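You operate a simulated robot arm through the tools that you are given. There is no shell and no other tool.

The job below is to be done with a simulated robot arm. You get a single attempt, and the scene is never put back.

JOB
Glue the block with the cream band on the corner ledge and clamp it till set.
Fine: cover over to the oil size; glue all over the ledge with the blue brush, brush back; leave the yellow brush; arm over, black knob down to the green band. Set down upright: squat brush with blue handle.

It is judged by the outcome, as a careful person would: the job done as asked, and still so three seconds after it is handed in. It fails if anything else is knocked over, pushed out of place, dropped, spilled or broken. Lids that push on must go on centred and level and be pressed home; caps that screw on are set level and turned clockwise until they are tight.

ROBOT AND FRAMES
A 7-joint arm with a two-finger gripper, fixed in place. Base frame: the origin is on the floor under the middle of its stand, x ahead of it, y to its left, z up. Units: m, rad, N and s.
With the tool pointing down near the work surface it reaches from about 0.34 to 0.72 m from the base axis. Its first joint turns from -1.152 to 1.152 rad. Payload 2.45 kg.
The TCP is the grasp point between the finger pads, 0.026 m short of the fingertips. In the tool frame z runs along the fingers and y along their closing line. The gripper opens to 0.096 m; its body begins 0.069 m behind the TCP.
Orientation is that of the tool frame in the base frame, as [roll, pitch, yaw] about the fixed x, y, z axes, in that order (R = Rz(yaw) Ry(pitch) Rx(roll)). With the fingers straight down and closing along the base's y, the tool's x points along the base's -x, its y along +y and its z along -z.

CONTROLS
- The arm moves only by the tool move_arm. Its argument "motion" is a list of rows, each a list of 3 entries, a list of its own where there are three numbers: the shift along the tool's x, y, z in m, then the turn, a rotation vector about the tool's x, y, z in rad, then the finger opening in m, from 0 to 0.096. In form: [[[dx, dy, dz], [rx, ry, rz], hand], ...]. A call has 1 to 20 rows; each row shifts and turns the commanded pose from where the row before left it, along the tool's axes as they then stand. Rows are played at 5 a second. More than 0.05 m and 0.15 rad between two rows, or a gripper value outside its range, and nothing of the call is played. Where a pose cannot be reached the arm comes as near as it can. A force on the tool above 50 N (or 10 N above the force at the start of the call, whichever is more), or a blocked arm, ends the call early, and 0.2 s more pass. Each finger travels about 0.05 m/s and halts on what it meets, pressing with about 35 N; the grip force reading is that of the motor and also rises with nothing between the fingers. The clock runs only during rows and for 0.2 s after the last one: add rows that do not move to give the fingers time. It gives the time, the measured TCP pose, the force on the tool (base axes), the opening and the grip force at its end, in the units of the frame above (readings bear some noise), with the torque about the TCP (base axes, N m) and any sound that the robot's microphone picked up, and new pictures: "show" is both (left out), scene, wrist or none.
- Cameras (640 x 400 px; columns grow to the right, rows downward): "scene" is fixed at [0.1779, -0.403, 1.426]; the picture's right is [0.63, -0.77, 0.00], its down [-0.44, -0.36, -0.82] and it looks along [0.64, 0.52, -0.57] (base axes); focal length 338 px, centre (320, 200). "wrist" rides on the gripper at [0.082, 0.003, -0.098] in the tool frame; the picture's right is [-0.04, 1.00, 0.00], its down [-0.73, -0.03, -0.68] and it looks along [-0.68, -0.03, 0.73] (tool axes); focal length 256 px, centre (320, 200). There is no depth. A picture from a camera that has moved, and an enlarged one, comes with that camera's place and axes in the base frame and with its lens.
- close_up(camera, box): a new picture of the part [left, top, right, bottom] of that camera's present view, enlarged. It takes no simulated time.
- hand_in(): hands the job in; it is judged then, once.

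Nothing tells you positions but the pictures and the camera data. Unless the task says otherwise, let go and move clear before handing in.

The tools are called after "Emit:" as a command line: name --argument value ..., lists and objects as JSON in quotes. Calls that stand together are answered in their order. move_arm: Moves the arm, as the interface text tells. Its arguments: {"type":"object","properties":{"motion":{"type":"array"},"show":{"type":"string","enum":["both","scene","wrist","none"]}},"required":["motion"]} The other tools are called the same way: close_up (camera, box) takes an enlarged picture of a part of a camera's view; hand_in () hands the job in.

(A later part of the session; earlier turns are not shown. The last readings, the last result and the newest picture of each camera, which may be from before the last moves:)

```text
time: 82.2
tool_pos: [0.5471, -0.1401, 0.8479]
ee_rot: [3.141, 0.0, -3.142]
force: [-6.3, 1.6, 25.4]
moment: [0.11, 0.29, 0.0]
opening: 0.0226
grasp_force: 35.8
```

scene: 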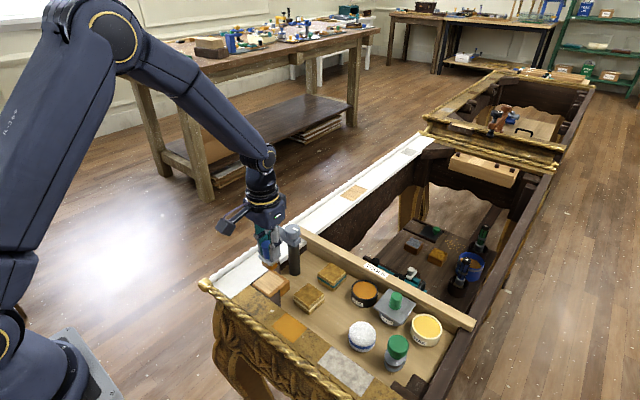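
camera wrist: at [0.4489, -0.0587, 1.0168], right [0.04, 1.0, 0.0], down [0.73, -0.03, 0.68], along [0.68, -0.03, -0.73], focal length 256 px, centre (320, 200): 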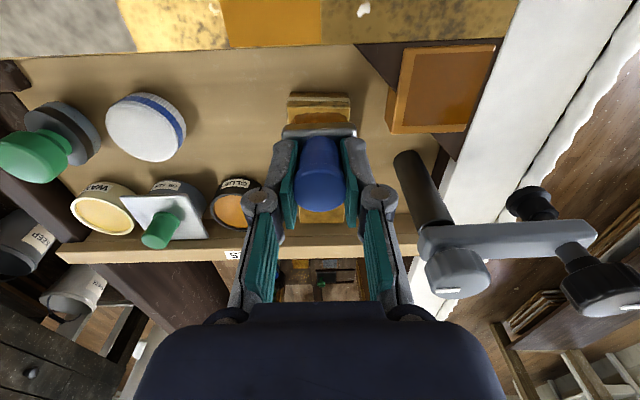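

Contact with the floor. I relieve the pressure and release the brush, then rise straight up.

Emit:
move_arm --motion '[[[0, 0, -0.0009], [0, 0, 0], 0.01], [[0, 0, 0], [0, 0, 0], 0.01], [[0, 0, 0], [0, 0, 0], 0.03], [[0, 0, 0], [0, 0, 0], 0.042], [[0, 0, 0], [0, 0, 0], 0.042]]' --show "none"

Emit:
close_up --camera "wrist" --box '[220, 60, 440, 220]'

Emit:
close_up --camera "scene" --box '[290, 270, 380, 340]'

```text
time: 83.4
tool_pos: [0.5481, -0.1382, 0.8481]
ee_rot: [3.14, 0.001, -3.14]
force: [0.4, -0.6, -0.4]
moment: [-0.01, 0.0, -0.01]
opening: 0.0422
grasp_force: 0.1
```

```text
2.50 times, centred on (330, 140) of wrist
camera zoom: at [0.467, -0.1357, 0.9465], right [0.04, 1.0, 0.0], down [0.73, -0.03, 0.68], along [0.68, -0.03, -0.73], focal length 640 px, centre (295, 350)
```

zoom: 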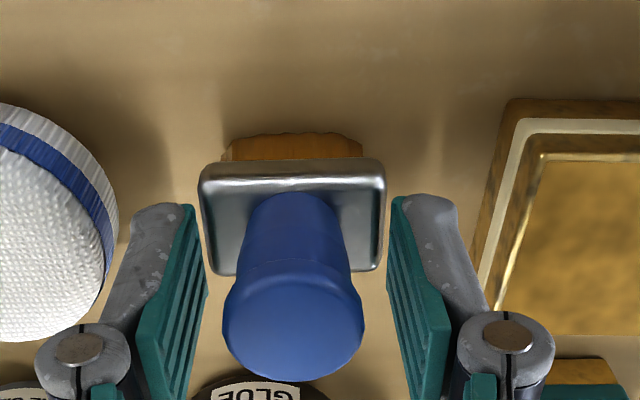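

```text
5.71 times, centred on (335, 305) of scene
camera zoom: at [0.1779, -0.403, 1.426], right [0.63, -0.77, 0.0], down [-0.44, -0.36, -0.82], along [0.64, 0.52, -0.57], focal length 1934 px, centre (234, -400)
```

zoom: 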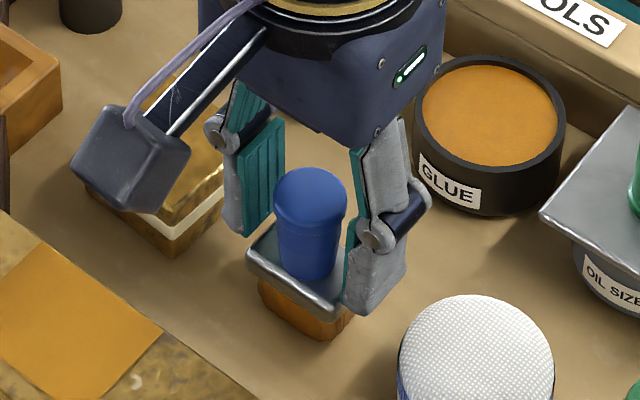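

The brush stands upright in its place. I rise straight up and move over the cream-band block.

Emit:
move_arm --motion '[[[0, 0, -0.02], [0, 0, 0], 0.042], [[0, 0, -0.035], [0, 0, 0], 0.042], [[0, 0, -0.025], [0, 0, 0], 0.06], [[0.02, 0.035, 0], [0, 0, 0], 0.072], [[0.02, 0.042, 0], [0, 0, 0], 0.072], [[0, 0, 0], [0, 0, 0], 0.072]]'

Emit:
close_up --camera "wrist" --box '[220, 60, 440, 200]'

Emit:
close_up --camera "scene" --box '[280, 250, 380, 330]'

```text
time: 84.8
tool_pos: [0.5063, -0.0612, 0.9278]
ee_rot: [-3.14, 0.001, -3.141]
force: [0.1, 0.9, 0.3]
moment: [0.01, 0.03, 0.0]
opening: 0.0722
grasp_force: 0.0
camera wrist: at [0.4251, -0.0581, 1.0269], right [0.04, 1.0, 0.0], down [0.73, -0.03, 0.68], along [0.68, -0.03, -0.73], focal length 256 px, centre (320, 200)
```

scene: 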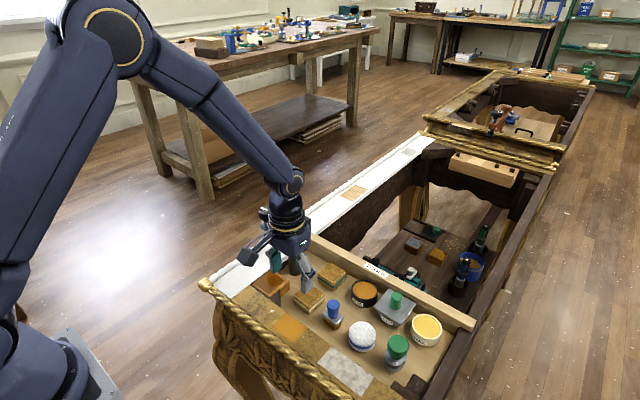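
wrist: 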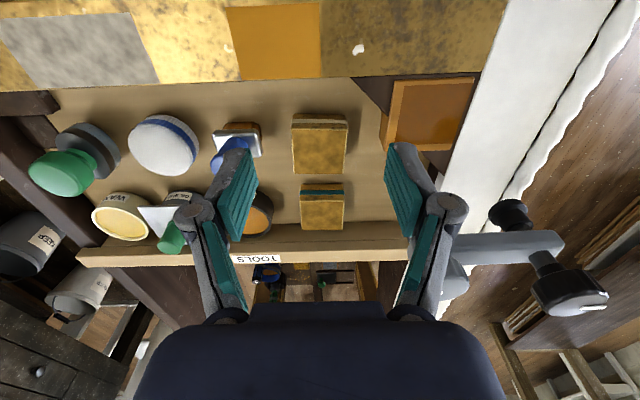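

```text
2.86 times, centred on (330, 130) of wrist
camera zoom: at [0.4251, -0.0581, 1.0269], right [0.04, 1.0, 0.0], down [0.73, -0.03, 0.68], along [0.68, -0.03, -0.73], focal length 731 px, centre (291, 400)
```

zoom: 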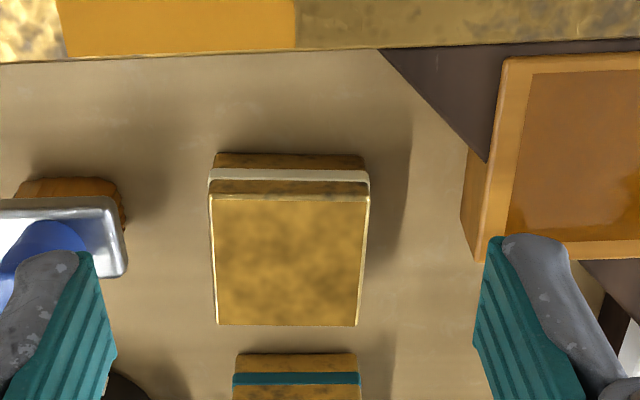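

```text
5.00 times, centred on (330, 290) of scene
camera zoom: at [0.1779, -0.403, 1.426], right [0.63, -0.77, 0.0], down [-0.44, -0.36, -0.82], along [0.64, 0.52, -0.57], focal length 1692 px, centre (270, -250)
```

zoom: 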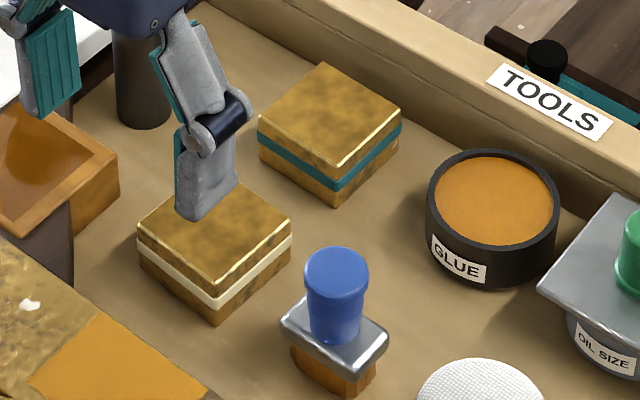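

I overshot in x but have a good view: the block is centred near (0.561, -0.065), turned about 2° clockwise. I zoom in to measure its height before descending.

Emit:
close_up --camera "scene" --box '[290, 280, 350, 320]'

Emit:
close_up --camera "wrist" --box '[280, 100, 360, 180]'

```text
10.00 times, centred on (320, 300) of scene
camera zoom: at [0.1779, -0.403, 1.426], right [0.63, -0.77, 0.0], down [-0.44, -0.36, -0.82], along [0.64, 0.52, -0.57], focal length 3385 px, centre (320, -800)
```

zoom: 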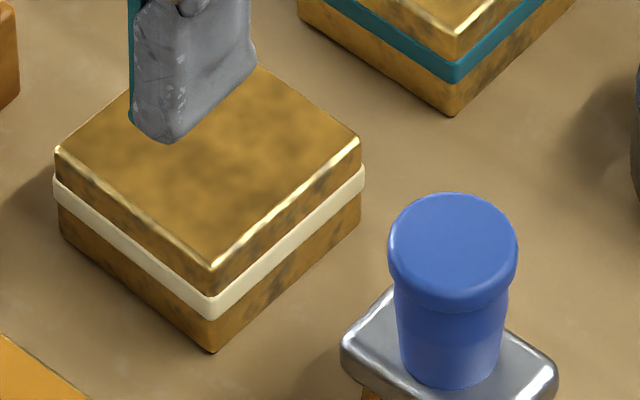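

```text
5.00 times, centred on (320, 140) of wrist
camera zoom: at [0.4251, -0.0581, 1.0269], right [0.04, 1.0, 0.0], down [0.73, -0.03, 0.68], along [0.68, -0.03, -0.73], focal length 1280 px, centre (320, 500)
```

zoom: 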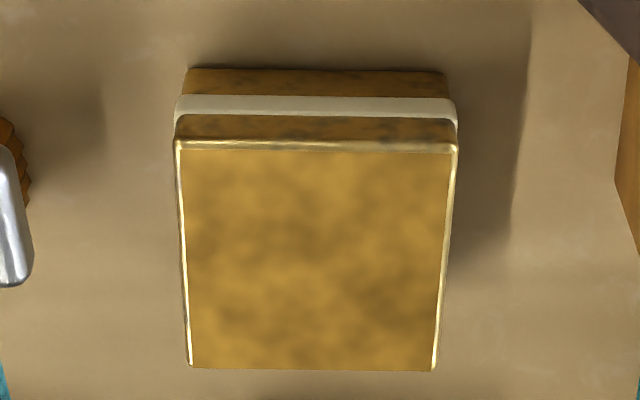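

The block is about 30 mm tall and 50 mm square, centred at (0.560, -0.0647). I move over it with the small yaw and start descending with the hand open.

Emit:
move_arm --motion '[[[-0.027, -0.0017, 0], [0, 0, 0.04], 0.072], [[-0.027, -0.0017, 0.02], [0, 0, 0], 0.072], [[0, 0, 0.03], [0, 0, 0], 0.072], [[0, 0, 0.02], [0, 0, 0], 0.072], [[0, 0, 0], [0, 0, 0], 0.072]]'

Emit:
close_up --camera "wrist" --box '[200, 40, 460, 220]'

Emit:
close_up --camera "scene" --box '[265, 250, 365, 330]'

```text
time: 86.0
tool_pos: [0.5617, -0.0676, 0.8595]
ee_rot: [-3.141, 0.002, 3.102]
force: [0.2, -0.1, 0.5]
moment: [0.02, -0.02, 0.0]
opening: 0.0724
grasp_force: 0.0
camera wrist: at [0.4806, -0.0602, 0.9573], right [0.08, 1.0, 0.0], down [0.73, -0.06, 0.68], along [0.68, -0.05, -0.73], focal length 256 px, centre (320, 200)
```

scene: 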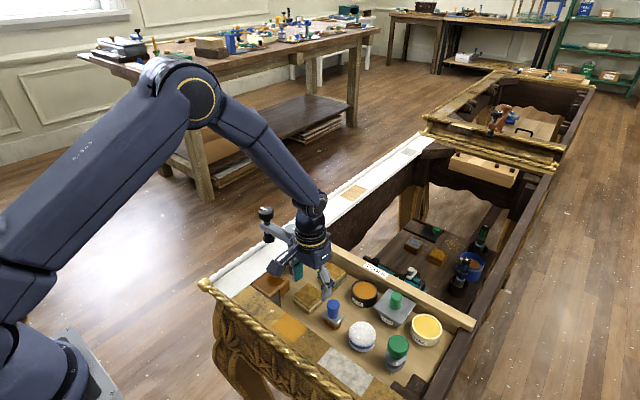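
wrist: 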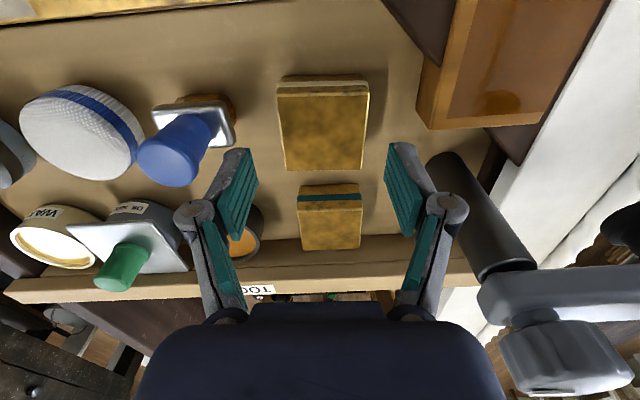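

```text
2.22 times, centred on (330, 130) of wrist
camera zoom: at [0.4806, -0.0602, 0.9573], right [0.08, 1.0, 0.0], down [0.73, -0.06, 0.68], along [0.68, -0.05, -0.73], focal length 569 px, centre (298, 356)
```

zoom: 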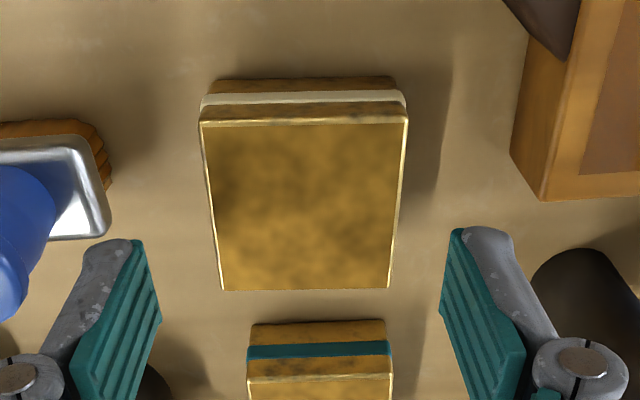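

```text
5.00 times, centred on (315, 290) of scene
camera zoom: at [0.1779, -0.403, 1.426], right [0.63, -0.77, 0.0], down [-0.44, -0.36, -0.82], along [0.64, 0.52, -0.57], focal length 1692 px, centre (345, -250)
```

zoom: 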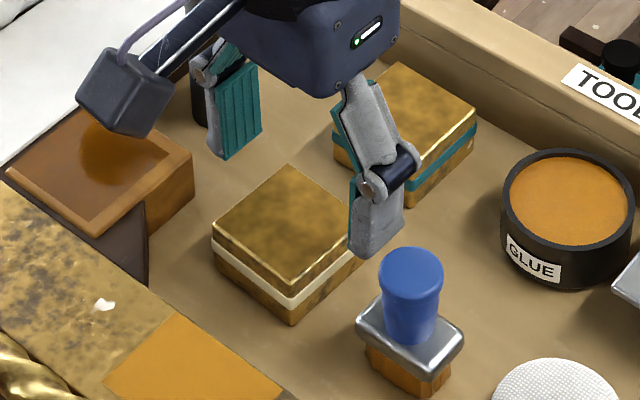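

The block's turn is closer to 4° and I'm about 2 mm off each way. I correct and descend around it.

Emit:
move_arm --motion '[[[0.002, 0.002, 0], [0, 0, 0.03], 0.072], [[0, 0, 0.02], [0, 0, 0], 0.072], [[0, 0, 0.013], [0, 0, 0], 0.072], [[0, 0, 0.006], [0, 0, 0], 0.072], [[0, 0, 0], [0, 0, 0], 0.072]]' --show "none"

Emit:
close_up --camera "wrist" --box '[200, 60, 460, 240]'

Emit:
close_up --camera "scene" --box '[265, 260, 365, 330]'

```text
time: 87.2
tool_pos: [0.5605, -0.0647, 0.8178]
ee_rot: [-3.141, 0.003, 3.072]
force: [0.2, -1.1, -0.4]
moment: [-0.01, -0.03, 0.01]
opening: 0.0718
grasp_force: 0.1
```

```text
2.22 times, centred on (330, 150) of wrist
camera zoom: at [0.4793, -0.0552, 0.9171], right [0.11, 0.99, 0.0], down [0.73, -0.08, 0.68], along [0.68, -0.07, -0.73], focal length 569 px, centre (298, 311)
```

zoom: 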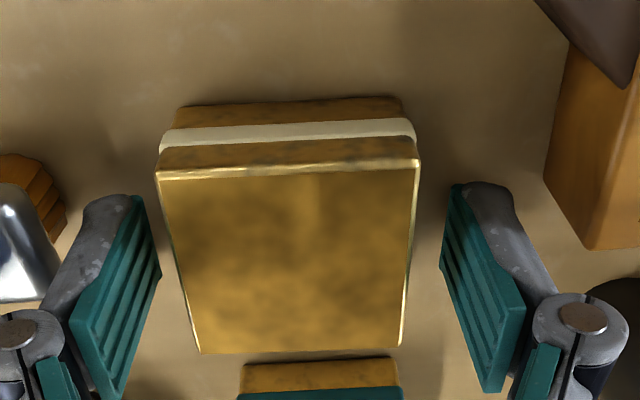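

```text
5.71 times, centred on (315, 295) of scene
camera zoom: at [0.1779, -0.403, 1.426], right [0.63, -0.77, 0.0], down [-0.44, -0.36, -0.82], along [0.64, 0.52, -0.57], focal length 1934 px, centre (349, -343)
```

zoom: 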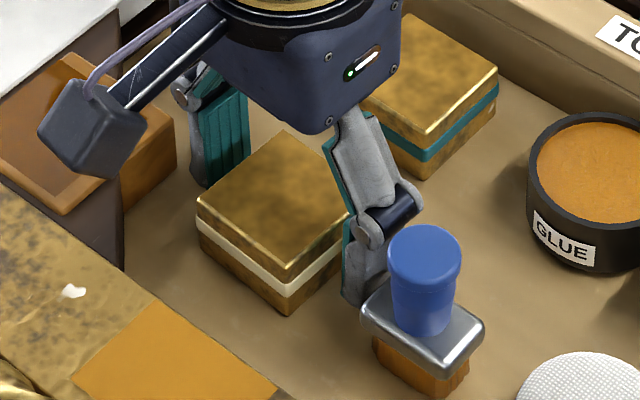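

The pads straddle the block evenly with no contact. I trim the yaw slightly and close on it.

Emit:
move_arm --motion '[[[0, 0, 0], [0, 0, -0.015], 0.066], [[0, 0, 0], [0, 0, 0], 0.058], [[0, 0, 0], [0, 0, 0], 0.052], [[0, 0, 0], [0, 0, 0], 0.045], [[0, 0, 0], [0, 0, 0], 0.035], [[0, 0, 0], [0, 0, 0], 0.035]]' --show "none"

Emit:
close_up --camera "wrist" --box '[200, 60, 460, 240]'

Emit:
close_up --camera "scene" --box '[265, 260, 365, 330]'

```text
time: 88.6
tool_pos: [0.5599, -0.0636, 0.818]
ee_rot: [-3.142, 0.001, 3.089]
force: [-1.1, 0.0, 3.7]
moment: [-0.01, 0.06, 0.02]
opening: 0.0492
grasp_force: 35.1
```

```text
2.22 times, centred on (330, 150) of wrist
camera zoom: at [0.4786, -0.0564, 0.9174], right [0.09, 1.0, 0.0], down [0.73, -0.07, 0.68], along [0.68, -0.06, -0.73], focal length 569 px, centre (298, 311)
```

zoom: 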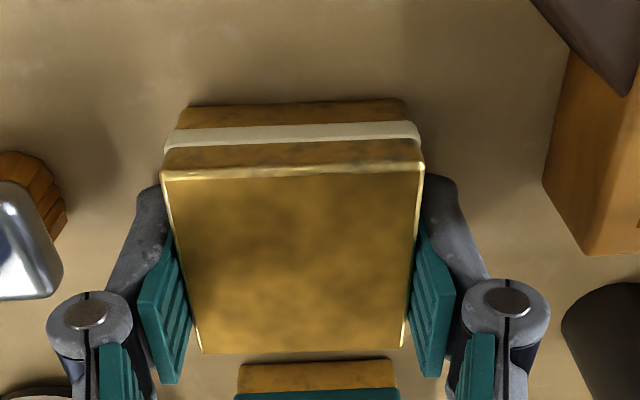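

```text
5.71 times, centred on (315, 295) of scene
camera zoom: at [0.1778, -0.403, 1.426], right [0.63, -0.77, 0.0], down [-0.44, -0.36, -0.82], along [0.64, 0.52, -0.57], focal length 1934 px, centre (349, -343)
```

zoom: 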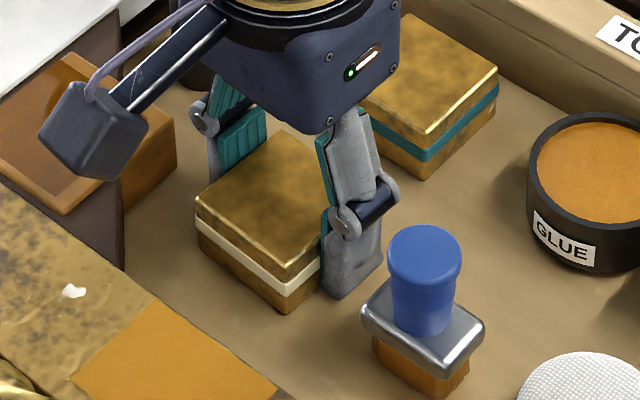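

The block is held firmly at 49 mm. I lift it and carry it over the ledge, squaring the yaw.

Emit:
move_arm --motion '[[[0, 0, -0.005], [0, 0, 0], 0.035], [[0, 0, -0.025], [0, 0, 0], 0.035], [[0, 0, -0.045], [0, 0, 0], 0.035], [[0.017, 0.03, 0], [0, 0, -0.026], 0.035], [[0.017, 0.03, 0], [0, 0, -0.026], 0.035], [[0, 0.033, 0], [0, 0, 0], 0.035], [[0, 0, 0], [0, 0, 0], 0.035]]'

Emit:
close_up --camera "wrist" --box '[200, 40, 460, 220]'

Emit:
close_up --camera "scene" --box '[230, 210, 330, 300]'

```text
time: 90.2
tool_pos: [0.5277, 0.0287, 0.8945]
ee_rot: [3.142, 0.002, 3.14]
force: [-0.4, 0.3, -0.9]
moment: [-0.01, 0.0, 0.03]
opening: 0.049
grasp_force: 34.9
camera wrist: at [0.4468, 0.032, 0.9923], right [0.04, 1.0, 0.0], down [0.73, -0.03, 0.68], along [0.68, -0.03, -0.73], focal length 256 px, centre (320, 200)
```

scene: 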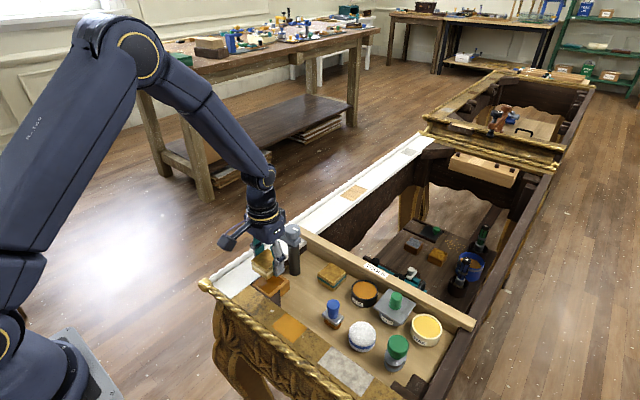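
wrist: 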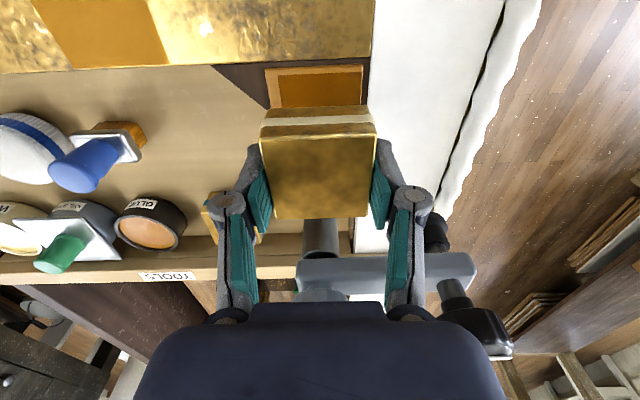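

```text
2.22 times, centred on (330, 130) of wrist
camera zoom: at [0.4468, 0.032, 0.9923], right [0.04, 1.0, 0.0], down [0.73, -0.03, 0.68], along [0.68, -0.03, -0.73], focal length 569 px, centre (298, 356)
```

zoom: 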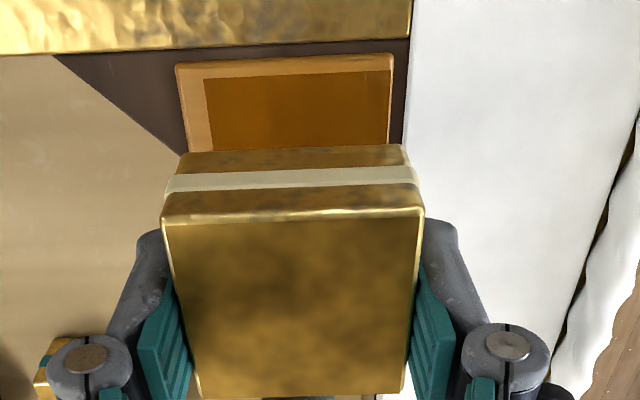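

```text
4.44 times, centred on (280, 255) of scene
camera zoom: at [0.1779, -0.403, 1.426], right [0.63, -0.77, 0.0], down [-0.44, -0.36, -0.82], along [0.64, 0.52, -0.57], focal length 1504 px, centre (498, -44)
```

zoom: 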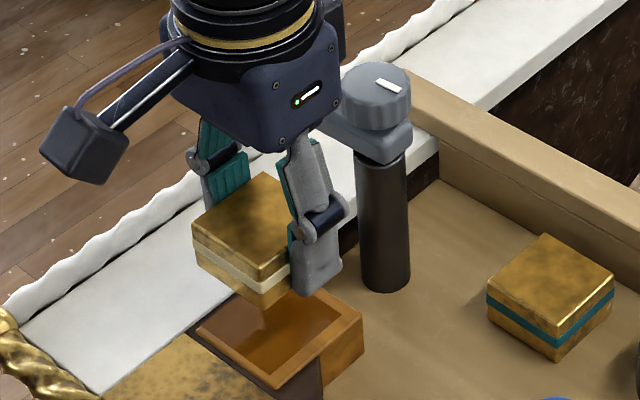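

The block's centre is within about 2 mm of the ledge patch centre. I trim the position and lower to just above the glue.

Emit:
move_arm --motion '[[[0.0022, 0.0005, 0.01], [0, 0, 0], 0.035], [[0, 0, 0.018], [0, 0, 0], 0.035], [[0, 0, 0.01], [0, 0, 0], 0.035], [[0, 0, 0], [0, 0, 0], 0.035]]' --show "none"

Emit:
close_up --camera "wrist" --box '[200, 40, 460, 220]'

Emit:
close_up --camera "scene" --box '[240, 230, 320, 300]'

```text
time: 91.2
tool_pos: [0.5261, 0.0286, 0.8552]
ee_rot: [3.141, 0.004, 3.141]
force: [0.0, 0.6, -0.5]
moment: [-0.03, 0.0, -0.01]
opening: 0.0489
grasp_force: 34.7
```

```text
2.22 times, centred on (330, 130) of wrist
camera zoom: at [0.4443, 0.0328, 0.9541], right [0.04, 1.0, 0.0], down [0.73, -0.03, 0.68], along [0.68, -0.03, -0.73], focal length 569 px, centre (298, 356)
```

zoom: 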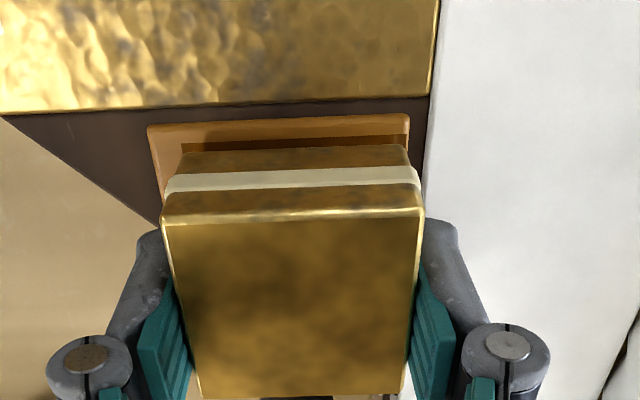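

```text
5.71 times, centred on (280, 265) of scene
camera zoom: at [0.1779, -0.403, 1.426], right [0.63, -0.77, 0.0], down [-0.44, -0.36, -0.82], along [0.64, 0.52, -0.57], focal length 1934 px, centre (549, -171)
```

zoom: 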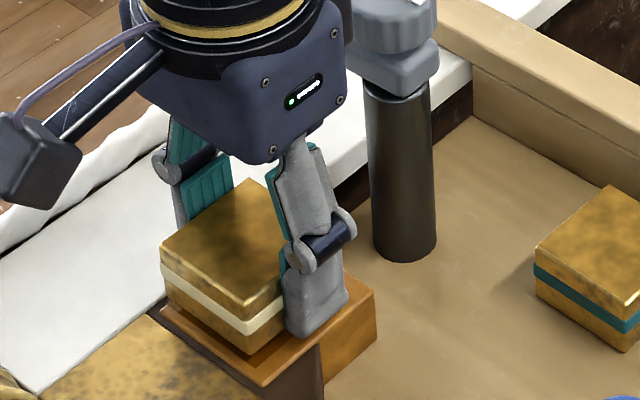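

Alignment looks good: block centre about (0.5254, 0.030) against the patch centre (0.5257, 0.0296). I lower until it seats.

Emit:
move_arm --motion '[[[0, 0, 0.003], [0, 0, 0], 0.035], [[0, 0, 0.001], [0, 0, 0], 0.035], [[0, 0, 0], [0, 0, 0], 0.035]]' --show "none"

Emit:
move_arm --motion '[[[0, 0, 0.001], [0, 0, 0], 0.035], [[0, 0, 0], [0, 0, 0], 0.035]]' --show "none"

Emit:
move_arm --motion '[[[0, 0, 0.0007], [0, 0, 0], 0.035], [[0, 0, 0], [0, 0, 0], 0.035]]' --show "none"

```text
time: 92.0
tool_pos: [0.5254, 0.0295, 0.8527]
ee_rot: [-3.141, 0.002, 3.141]
force: [0.4, -0.1, -0.4]
moment: [-0.02, 0.0, -0.03]
opening: 0.049
grasp_force: 35.0
```

```text
time: 92.6
tool_pos: [0.5248, 0.0302, 0.8511]
ee_rot: [3.141, 0.0, 3.141]
force: [-0.1, -0.2, -0.7]
moment: [0.01, -0.04, 0.02]
opening: 0.0492
grasp_force: 35.4
```

```text
time: 93.2
tool_pos: [0.5252, 0.0295, 0.8499]
ee_rot: [3.14, 0.002, 3.14]
force: [-0.9, 0.1, -0.5]
moment: [0.01, -0.03, 0.01]
opening: 0.049
grasp_force: 35.3
```

Emit:
move_arm --motion '[[[0, 0, 0.0007], [0, 0, 0], 0.035], [[0, 0, 0], [0, 0, 0], 0.035]]' --show "none"

Emit:
move_arm --motion '[[[0, 0, 0.0007], [0, 0, 0], 0.035], [[0, 0, 0], [0, 0, 0], 0.035]]' --show "none"

Emit:
move_arm --motion '[[[0, 0, 0.0006], [0, 0, 0], 0.035], [[0, 0, 0], [0, 0, 0], 0.035]]' --show "none"

Emit:
close_up --camera "wrist" --box '[200, 40, 460, 220]'

Emit:
close_up --camera "scene" --box '[240, 230, 320, 300]'

```text
time: 93.8
tool_pos: [0.5263, 0.03, 0.8489]
ee_rot: [-3.142, 0.001, 3.139]
force: [0.0, 0.5, 0.2]
moment: [0.0, -0.03, -0.04]
opening: 0.049
grasp_force: 35.4
```

```text
time: 94.4
tool_pos: [0.5257, 0.0306, 0.8494]
ee_rot: [3.141, 0.003, 3.14]
force: [-1.6, 0.9, 9.7]
moment: [0.01, 0.13, -0.01]
opening: 0.049
grasp_force: 35.6
```

```text
time: 95.0
tool_pos: [0.5264, 0.03, 0.8478]
ee_rot: [-3.141, 0.002, 3.14]
force: [-5.1, 0.9, 20.7]
moment: [0.05, 0.31, -0.01]
opening: 0.0493
grasp_force: 34.7
```

```text
2.22 times, centred on (330, 130) of wrist
camera zoom: at [0.4451, 0.0339, 0.9475], right [0.04, 1.0, 0.0], down [0.73, -0.03, 0.68], along [0.68, -0.03, -0.73], focal length 569 px, centre (298, 356)
```

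zoom: 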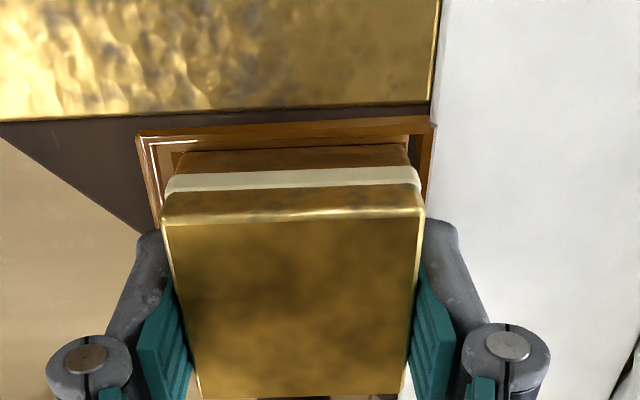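

```text
5.71 times, centred on (280, 265) of scene
camera zoom: at [0.1774, -0.403, 1.4261], right [0.63, -0.77, 0.0], down [-0.44, -0.36, -0.82], along [0.64, 0.52, -0.57], focal length 1934 px, centre (549, -171)
```

zoom: 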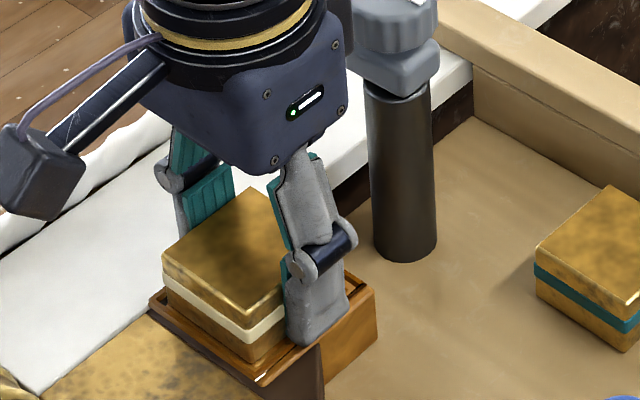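

The block is seated on the glue at about 20 N. I relieve the pressure, release, and rise straight up.

Emit:
move_arm --motion '[[[0, 0, -0.0008], [0, 0, 0], 0.035], [[0, 0, 0], [0, 0, 0], 0.035], [[0, 0, 0], [0, 0, 0], 0.055], [[0, 0, 0], [0, 0, 0], 0.068], [[0, 0, 0], [0, 0, 0], 0.068], [[0, 0, -0.02], [0, 0, 0], 0.068], [[0, 0, -0.04], [0, 0, 0], 0.068], [[0, 0, -0.04], [0, 0, 0], 0.068], [[0, 0, 0], [0, 0, 0], 0.068]]'

Emit:
close_up --camera "wrist" --box '[200, 40, 460, 220]'

Emit:
close_up --camera "scene" --box '[230, 195, 330, 300]'

```text
time: 97.0
tool_pos: [0.5247, 0.031, 0.9485]
ee_rot: [3.14, 0.001, 3.139]
force: [-0.1, 0.0, 0.5]
moment: [-0.02, 0.02, 0.03]
opening: 0.0679
grasp_force: 0.0
camera wrist: at [0.4434, 0.034, 1.0471], right [0.04, 1.0, 0.0], down [0.73, -0.03, 0.68], along [0.68, -0.03, -0.73], focal length 256 px, centre (320, 200)
```

scene: 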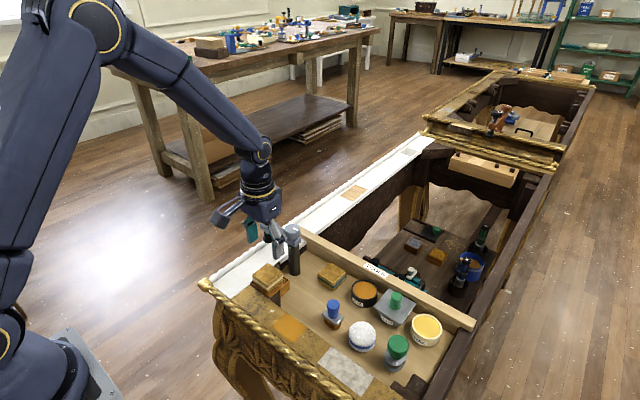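
wrist: 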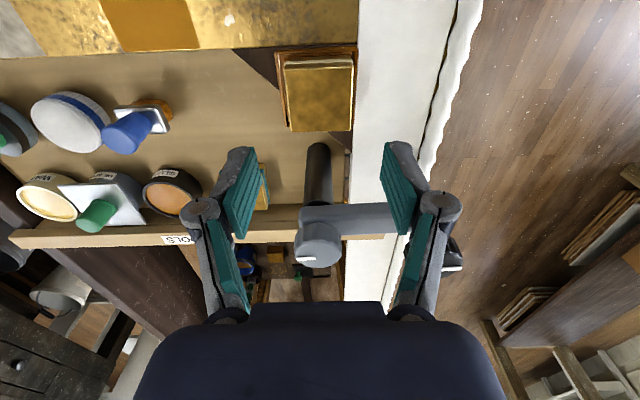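

```text
2.22 times, centred on (330, 130) of wrist
camera zoom: at [0.4434, 0.034, 1.0471], right [0.04, 1.0, 0.0], down [0.73, -0.03, 0.68], along [0.68, -0.03, -0.73], focal length 569 px, centre (298, 356)
```

zoom: 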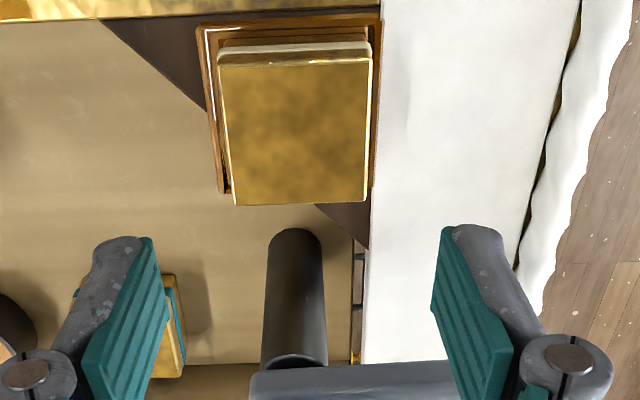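

```text
3.81 times, centred on (280, 248) of scene
camera zoom: at [0.1779, -0.403, 1.426], right [0.63, -0.77, 0.0], down [-0.44, -0.36, -0.82], along [0.64, 0.52, -0.57], focal length 1290 px, centre (472, 19)
```

zoom: 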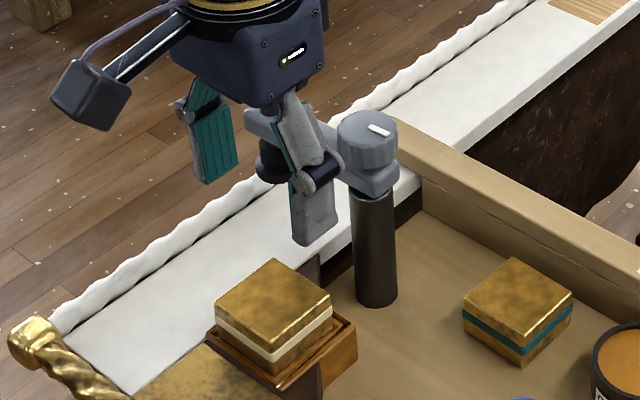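

The block sits square on the ledge. For the clamp, the arm bar runs from the pivot (≈0.597, 0.027) to the knob (≈0.599, 0.107) at z 0.90–0.92. I'll turn the wrist 90° so the fingers can straddle the bar and swing it over.

Emit:
move_arm --motion '[[[0, 0, -0.04], [0, 0, 0], 0.06], [[0, 0, -0.02], [0, 0, 0.14], 0.06], [[0, 0, 0], [0, 0, 0.143], 0.06], [[0, 0, 0], [0, 0, 0.143], 0.06], [[0, 0, 0], [0, 0, 0.143], 0.06], [[0, 0, 0], [0, 0, 0.143], 0.06], [[0, 0, 0], [0, 0, 0.143], 0.06], [[0, 0, 0], [0, 0, 0.143], 0.06], [[0, 0, 0], [0, 0, 0.143], 0.06], [[0, 0, 0], [0, 0, 0.143], 0.06], [[0, 0, 0], [0, 0, 0.143], 0.06], [[0, 0, 0], [0, 0, 0.143], 0.06], [[0, 0, 0], [0, 0, 0], 0.06]]'

```text
time: 99.8
tool_pos: [0.5254, 0.0311, 1.0078]
ee_rot: [3.14, -0.001, 1.567]
force: [1.4, -0.1, 0.1]
moment: [-0.02, -0.01, 0.03]
opening: 0.0599
grasp_force: 0.0
camera wrist: at [0.5296, 0.1121, 1.1078], right [1.0, -0.04, 0.0], down [-0.03, -0.73, 0.68], along [-0.03, -0.68, -0.73], focal length 256 px, centre (320, 200)
```

scene: 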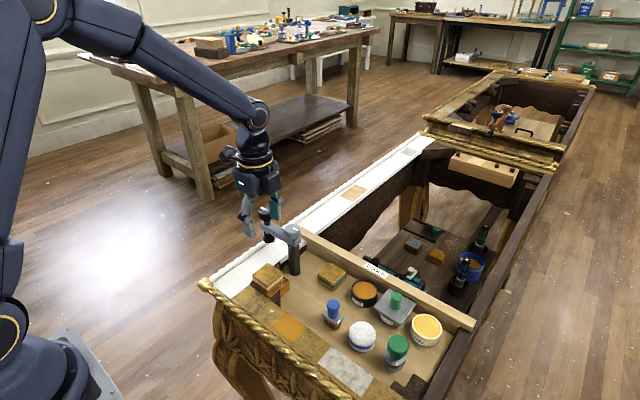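
wrist: 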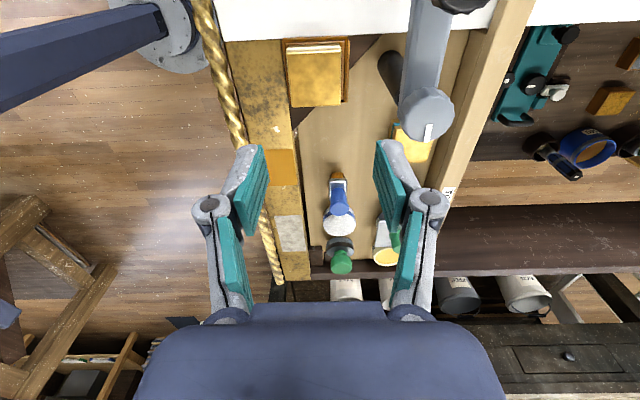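

The wrist turned fine. I move above the middle of the clamp bar at about (0.599, 0.068) and look again.

Emit:
move_arm --motion '[[[0.0185, 0.0368, 0], [0, 0, 0], 0.06], [[0.0185, 0.0368, 0], [0, 0, 0], 0.05], [[0, 0, 0], [0, 0, 0], 0.05]]'

Emit:
close_up --camera "wrist" --box '[210, 0, 430, 200]'

Emit:
close_up --camera "scene" --box '[230, 170, 330, 300]'

```text
time: 100.6
tool_pos: [0.5995, 0.0666, 1.0098]
ee_rot: [3.142, 0.0, 1.567]
force: [-0.2, -0.8, -0.8]
moment: [0.05, 0.0, 0.0]
opening: 0.0502
grasp_force: 0.1
camera wrist: at [0.6029, 0.1491, 1.1082], right [1.0, -0.04, 0.0], down [-0.03, -0.73, 0.68], along [-0.03, -0.68, -0.73], focal length 256 px, centre (320, 200)
```

scene: 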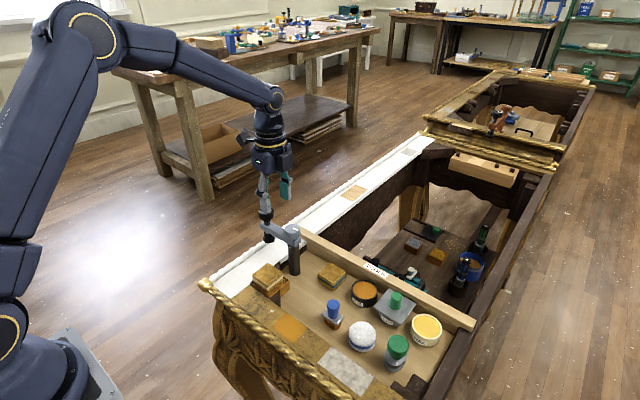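
wrist: 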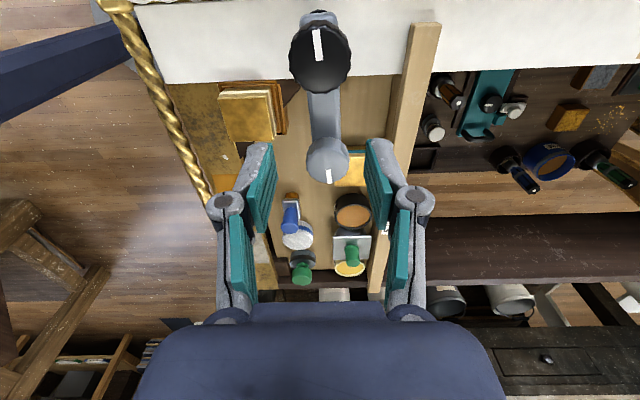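

```text
2.00 times, centred on (320, 100) of wrist
camera zoom: at [0.6029, 0.1491, 1.1082], right [1.0, -0.04, 0.0], down [-0.03, -0.73, 0.68], along [-0.03, -0.68, -0.73], focal length 512 px, centre (320, 400)
```

zoom: 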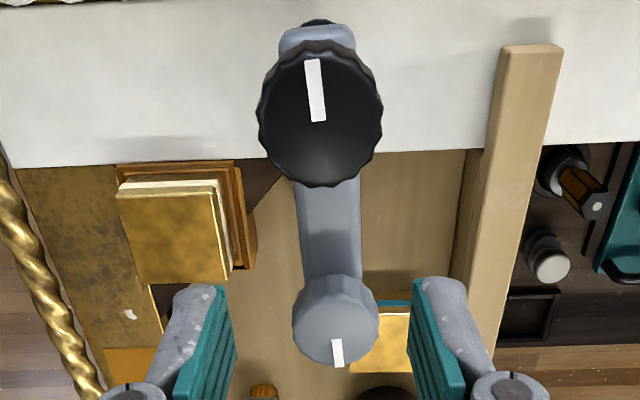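

```text
3.08 times, centred on (280, 235) of scene
camera zoom: at [0.1779, -0.403, 1.426], right [0.63, -0.77, 0.0], down [-0.44, -0.36, -0.82], along [0.64, 0.52, -0.57], focal length 1042 px, centre (443, 92)
```

zoom: 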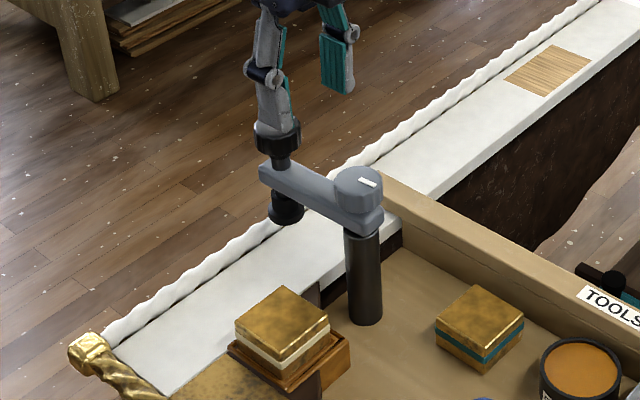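

I can see the bar clearly; its axis is at x≈0.604. I shift 4 mm, lower the fingers around it, and close to a loose straddle.

Emit:
move_arm --motion '[[[0, 0.0043, 0], [0, 0, 0], 0.05], [[0, 0, 0.03], [0, 0, 0], 0.05], [[0, 0, 0.03], [0, 0, 0], 0.05], [[0, 0, 0.018], [0, 0, 0], 0.05], [[0, 0, 0], [0, 0, 0], 0.04], [[0, 0, 0], [0, 0, 0], 0.032], [[0, 0, 0], [0, 0, 0], 0.032]]'

Emit:
close_up --camera "wrist" --box '[210, 40, 430, 240]'

Emit:
close_up --camera "scene" --box '[230, 170, 330, 300]'

```text
time: 102.2
tool_pos: [0.6036, 0.0656, 0.9313]
ee_rot: [3.141, -0.002, 1.57]
force: [0.9, -0.5, -0.4]
moment: [0.01, 0.0, -0.01]
opening: 0.0318
grasp_force: 0.1
camera wrist: at [0.6073, 0.1482, 1.0305], right [1.0, -0.04, 0.0], down [-0.03, -0.73, 0.68], along [-0.03, -0.68, -0.73], focal length 256 px, centre (320, 200)
```

scene: 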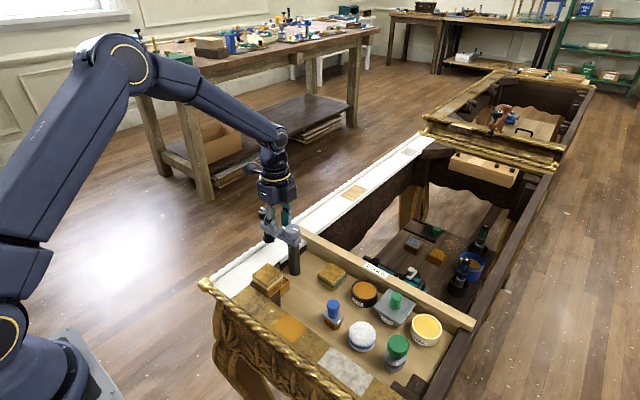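
wrist: 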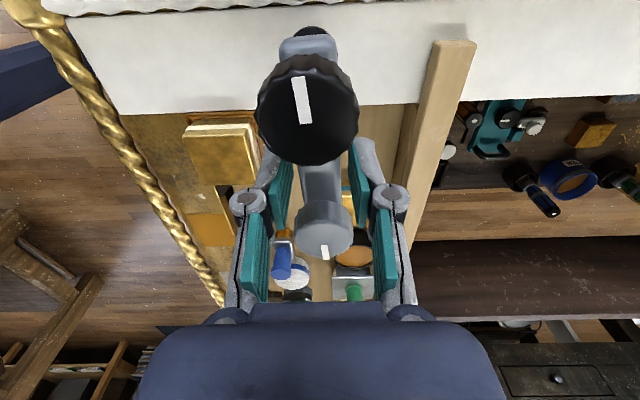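

```text
2.00 times, centred on (320, 140) of wrist
camera zoom: at [0.6073, 0.1482, 1.0305], right [1.0, -0.04, 0.0], down [-0.03, -0.73, 0.68], along [-0.03, -0.68, -0.73], focal length 512 px, centre (320, 320)
```

zoom: 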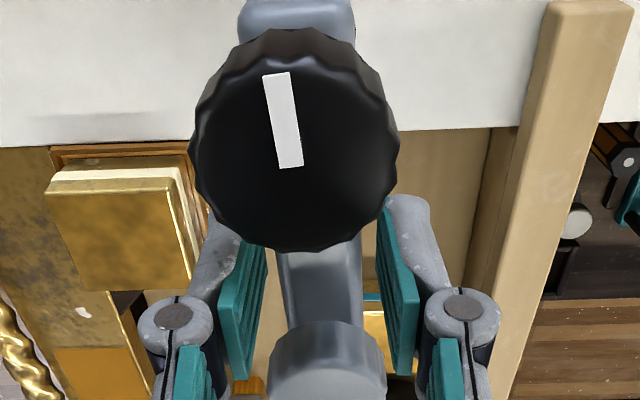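

```text
3.08 times, centred on (280, 235) of scene
camera zoom: at [0.1779, -0.403, 1.426], right [0.63, -0.77, 0.0], down [-0.44, -0.36, -0.82], along [0.64, 0.52, -0.57], focal length 1042 px, centre (443, 92)
```

zoom: 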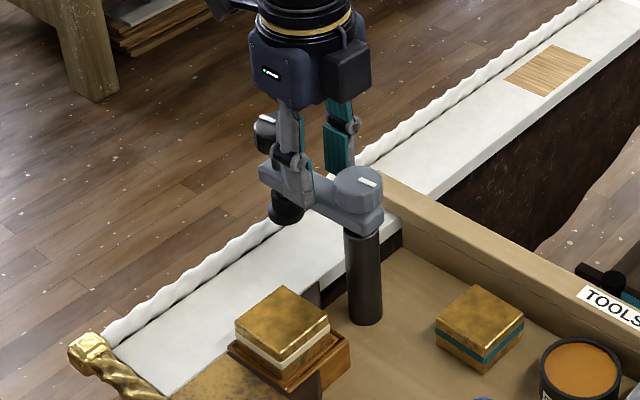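

The fingers loosely straddle the bar. I begin swinging it counter-clockwise about the pivot in small arc steps.

Emit:
move_arm --motion '[[[-0.0002, -0.0048, 0], [0, 0, -0.14], 0.032], [[-0.0002, -0.0048, 0], [0, 0, -0.14], 0.032], [[-0.0002, -0.0048, 0], [0, 0, -0.14], 0.032], [[0, 0, 0], [0, 0, 0], 0.032]]'

Emit:
close_up --camera "scene" --box '[230, 170, 330, 300]'

```text
time: 103.2
tool_pos: [0.5892, 0.0637, 0.9321]
ee_rot: [3.138, 0.001, 1.991]
force: [1.9, 0.6, 9.0]
moment: [0.15, -0.17, 0.08]
opening: 0.0348
grasp_force: 1.6
camera wrist: at [0.5598, 0.14, 1.0314], right [0.93, 0.37, 0.0], down [0.27, -0.68, 0.68], along [0.26, -0.63, -0.73], focal length 256 px, centre (320, 200)
```

scene: 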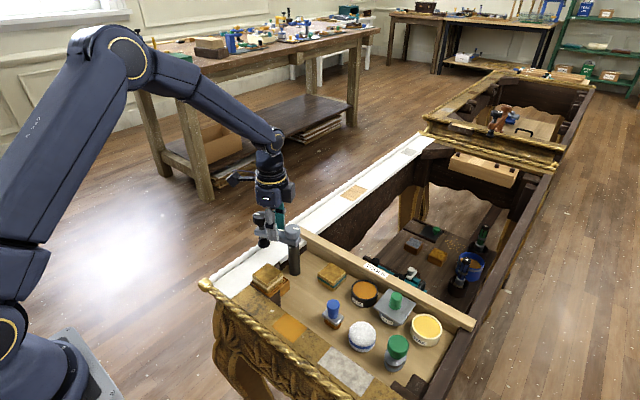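
wrist: 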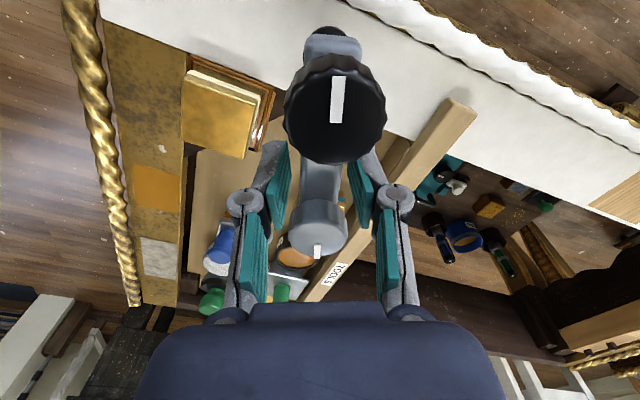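

```text
3.08 times, centred on (280, 235) of scene
camera zoom: at [0.1778, -0.4031, 1.426], right [0.63, -0.77, 0.0], down [-0.44, -0.36, -0.82], along [0.64, 0.52, -0.57], focal length 1042 px, centre (443, 92)
```

zoom: 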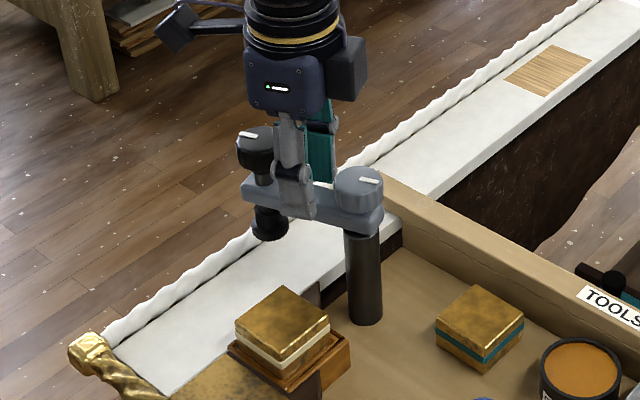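

The bar follows nicely. I continue the arc with slightly more slack.

Emit:
move_arm --motion '[[[-0.0002, -0.0048, -0.001], [0, 0, -0.14], 0.035], [[-0.0002, -0.0048, 0], [0, 0, -0.14], 0.035], [[-0.0002, -0.0048, 0], [0, 0, -0.14], 0.035], [[-0.0002, -0.0048, 0], [0, 0, -0.14], 0.035], [[0, 0, 0], [0, 0, 0], 0.035]]'

Emit:
close_up --camera "scene" --box '[230, 170, 330, 300]'

```text
time: 104.4
tool_pos: [0.5742, 0.0521, 0.9328]
ee_rot: [-3.14, -0.001, 2.552]
force: [0.3, 1.1, -1.0]
moment: [0.0, -0.02, -0.06]
opening: 0.0356
grasp_force: 0.3
camera wrist: at [0.5086, 0.1008, 1.0302], right [0.59, 0.81, 0.0], down [0.59, -0.43, 0.68], along [0.55, -0.4, -0.73], focal length 256 px, centre (320, 200)
```

scene: 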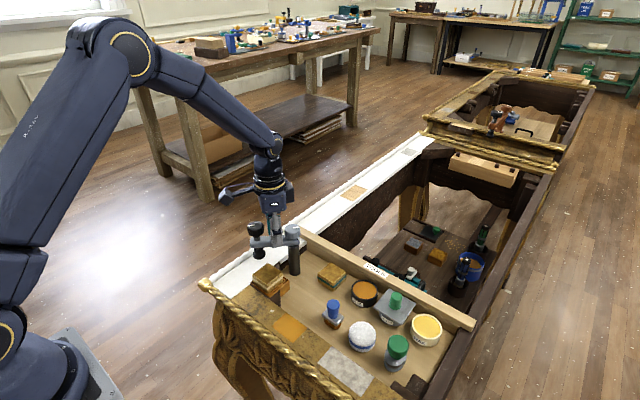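
wrist: 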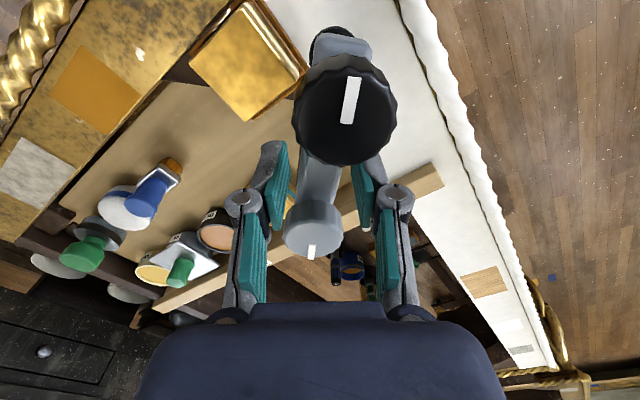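

```text
3.08 times, centred on (280, 235) of scene
camera zoom: at [0.1779, -0.403, 1.426], right [0.63, -0.77, 0.0], down [-0.44, -0.36, -0.82], along [0.64, 0.52, -0.57], focal length 1042 px, centre (443, 92)
```

zoom: 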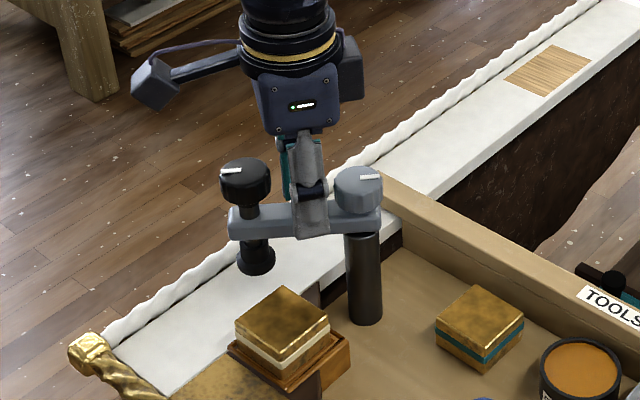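

Emit:
move_arm --motion '[[[-0.0002, -0.0048, 0], [0, 0, -0.14], 0.035], [[-0.0002, -0.0048, 0], [0, 0, -0.14], 0.035], [[-0.0002, -0.0048, 0], [0, 0, -0.14], 0.035], [[0, 0, 0], [0, 0, 0], 0.035]]'

Emit:
close_up --camera "scene" --box '[230, 170, 330, 300]'

Emit:
close_up --camera "wrist" --box '[210, 0, 430, 200]'

```text
time: 105.4
tool_pos: [0.568, 0.0393, 0.9335]
ee_rot: [3.141, 0.003, 2.972]
force: [0.7, 0.8, 6.8]
moment: [0.15, 0.09, 0.07]
opening: 0.0368
grasp_force: 1.0
camera wrist: at [0.4886, 0.0566, 1.0314], right [0.21, 0.98, 0.0], down [0.72, -0.15, 0.68], along [0.67, -0.14, -0.73], focal length 256 px, centre (320, 200)
```

scene: 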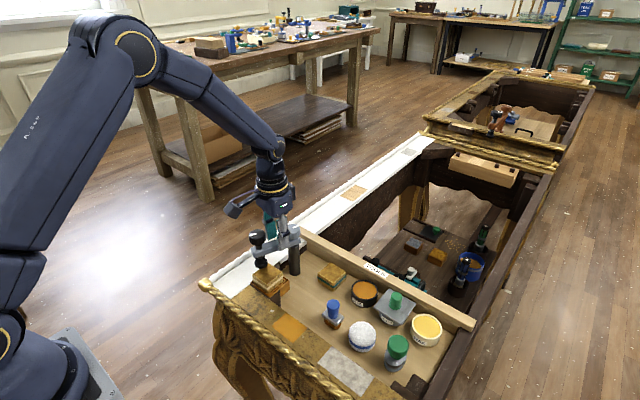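
wrist: 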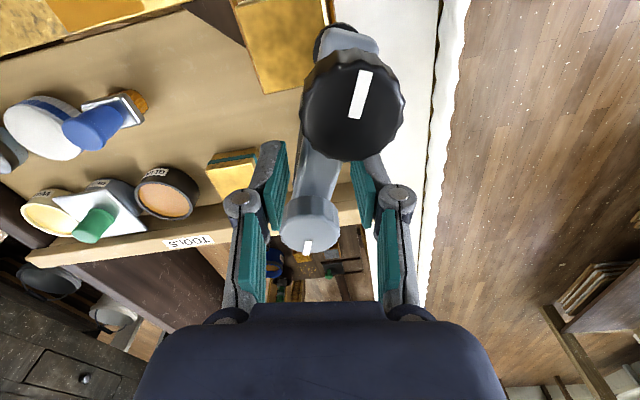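

```text
3.08 times, centred on (280, 235) of scene
camera zoom: at [0.1778, -0.403, 1.4261], right [0.63, -0.77, 0.0], down [-0.44, -0.36, -0.82], along [0.64, 0.52, -0.57], focal length 1042 px, centre (443, 92)
```

zoom: 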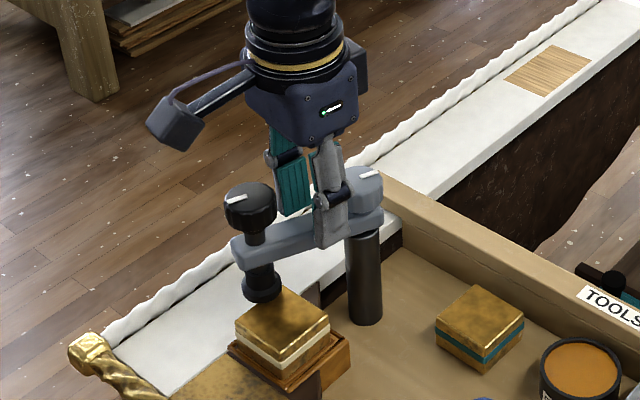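

```text
2.00 times, centred on (320, 100) of wrist
camera zoom: at [0.4886, 0.0566, 1.0314], right [0.21, 0.98, 0.0], down [0.72, -0.15, 0.68], along [0.67, -0.14, -0.73], focal length 512 px, centre (320, 400)
```

zoom: 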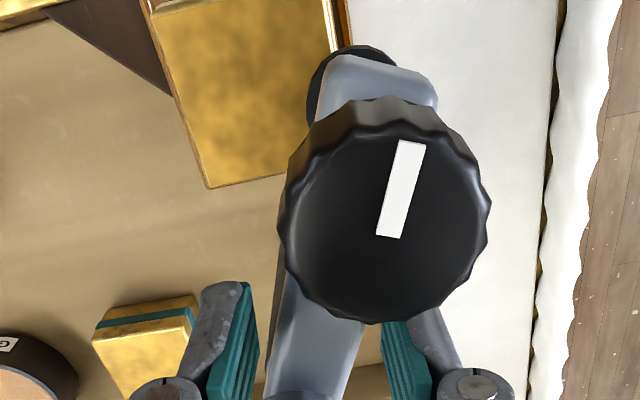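

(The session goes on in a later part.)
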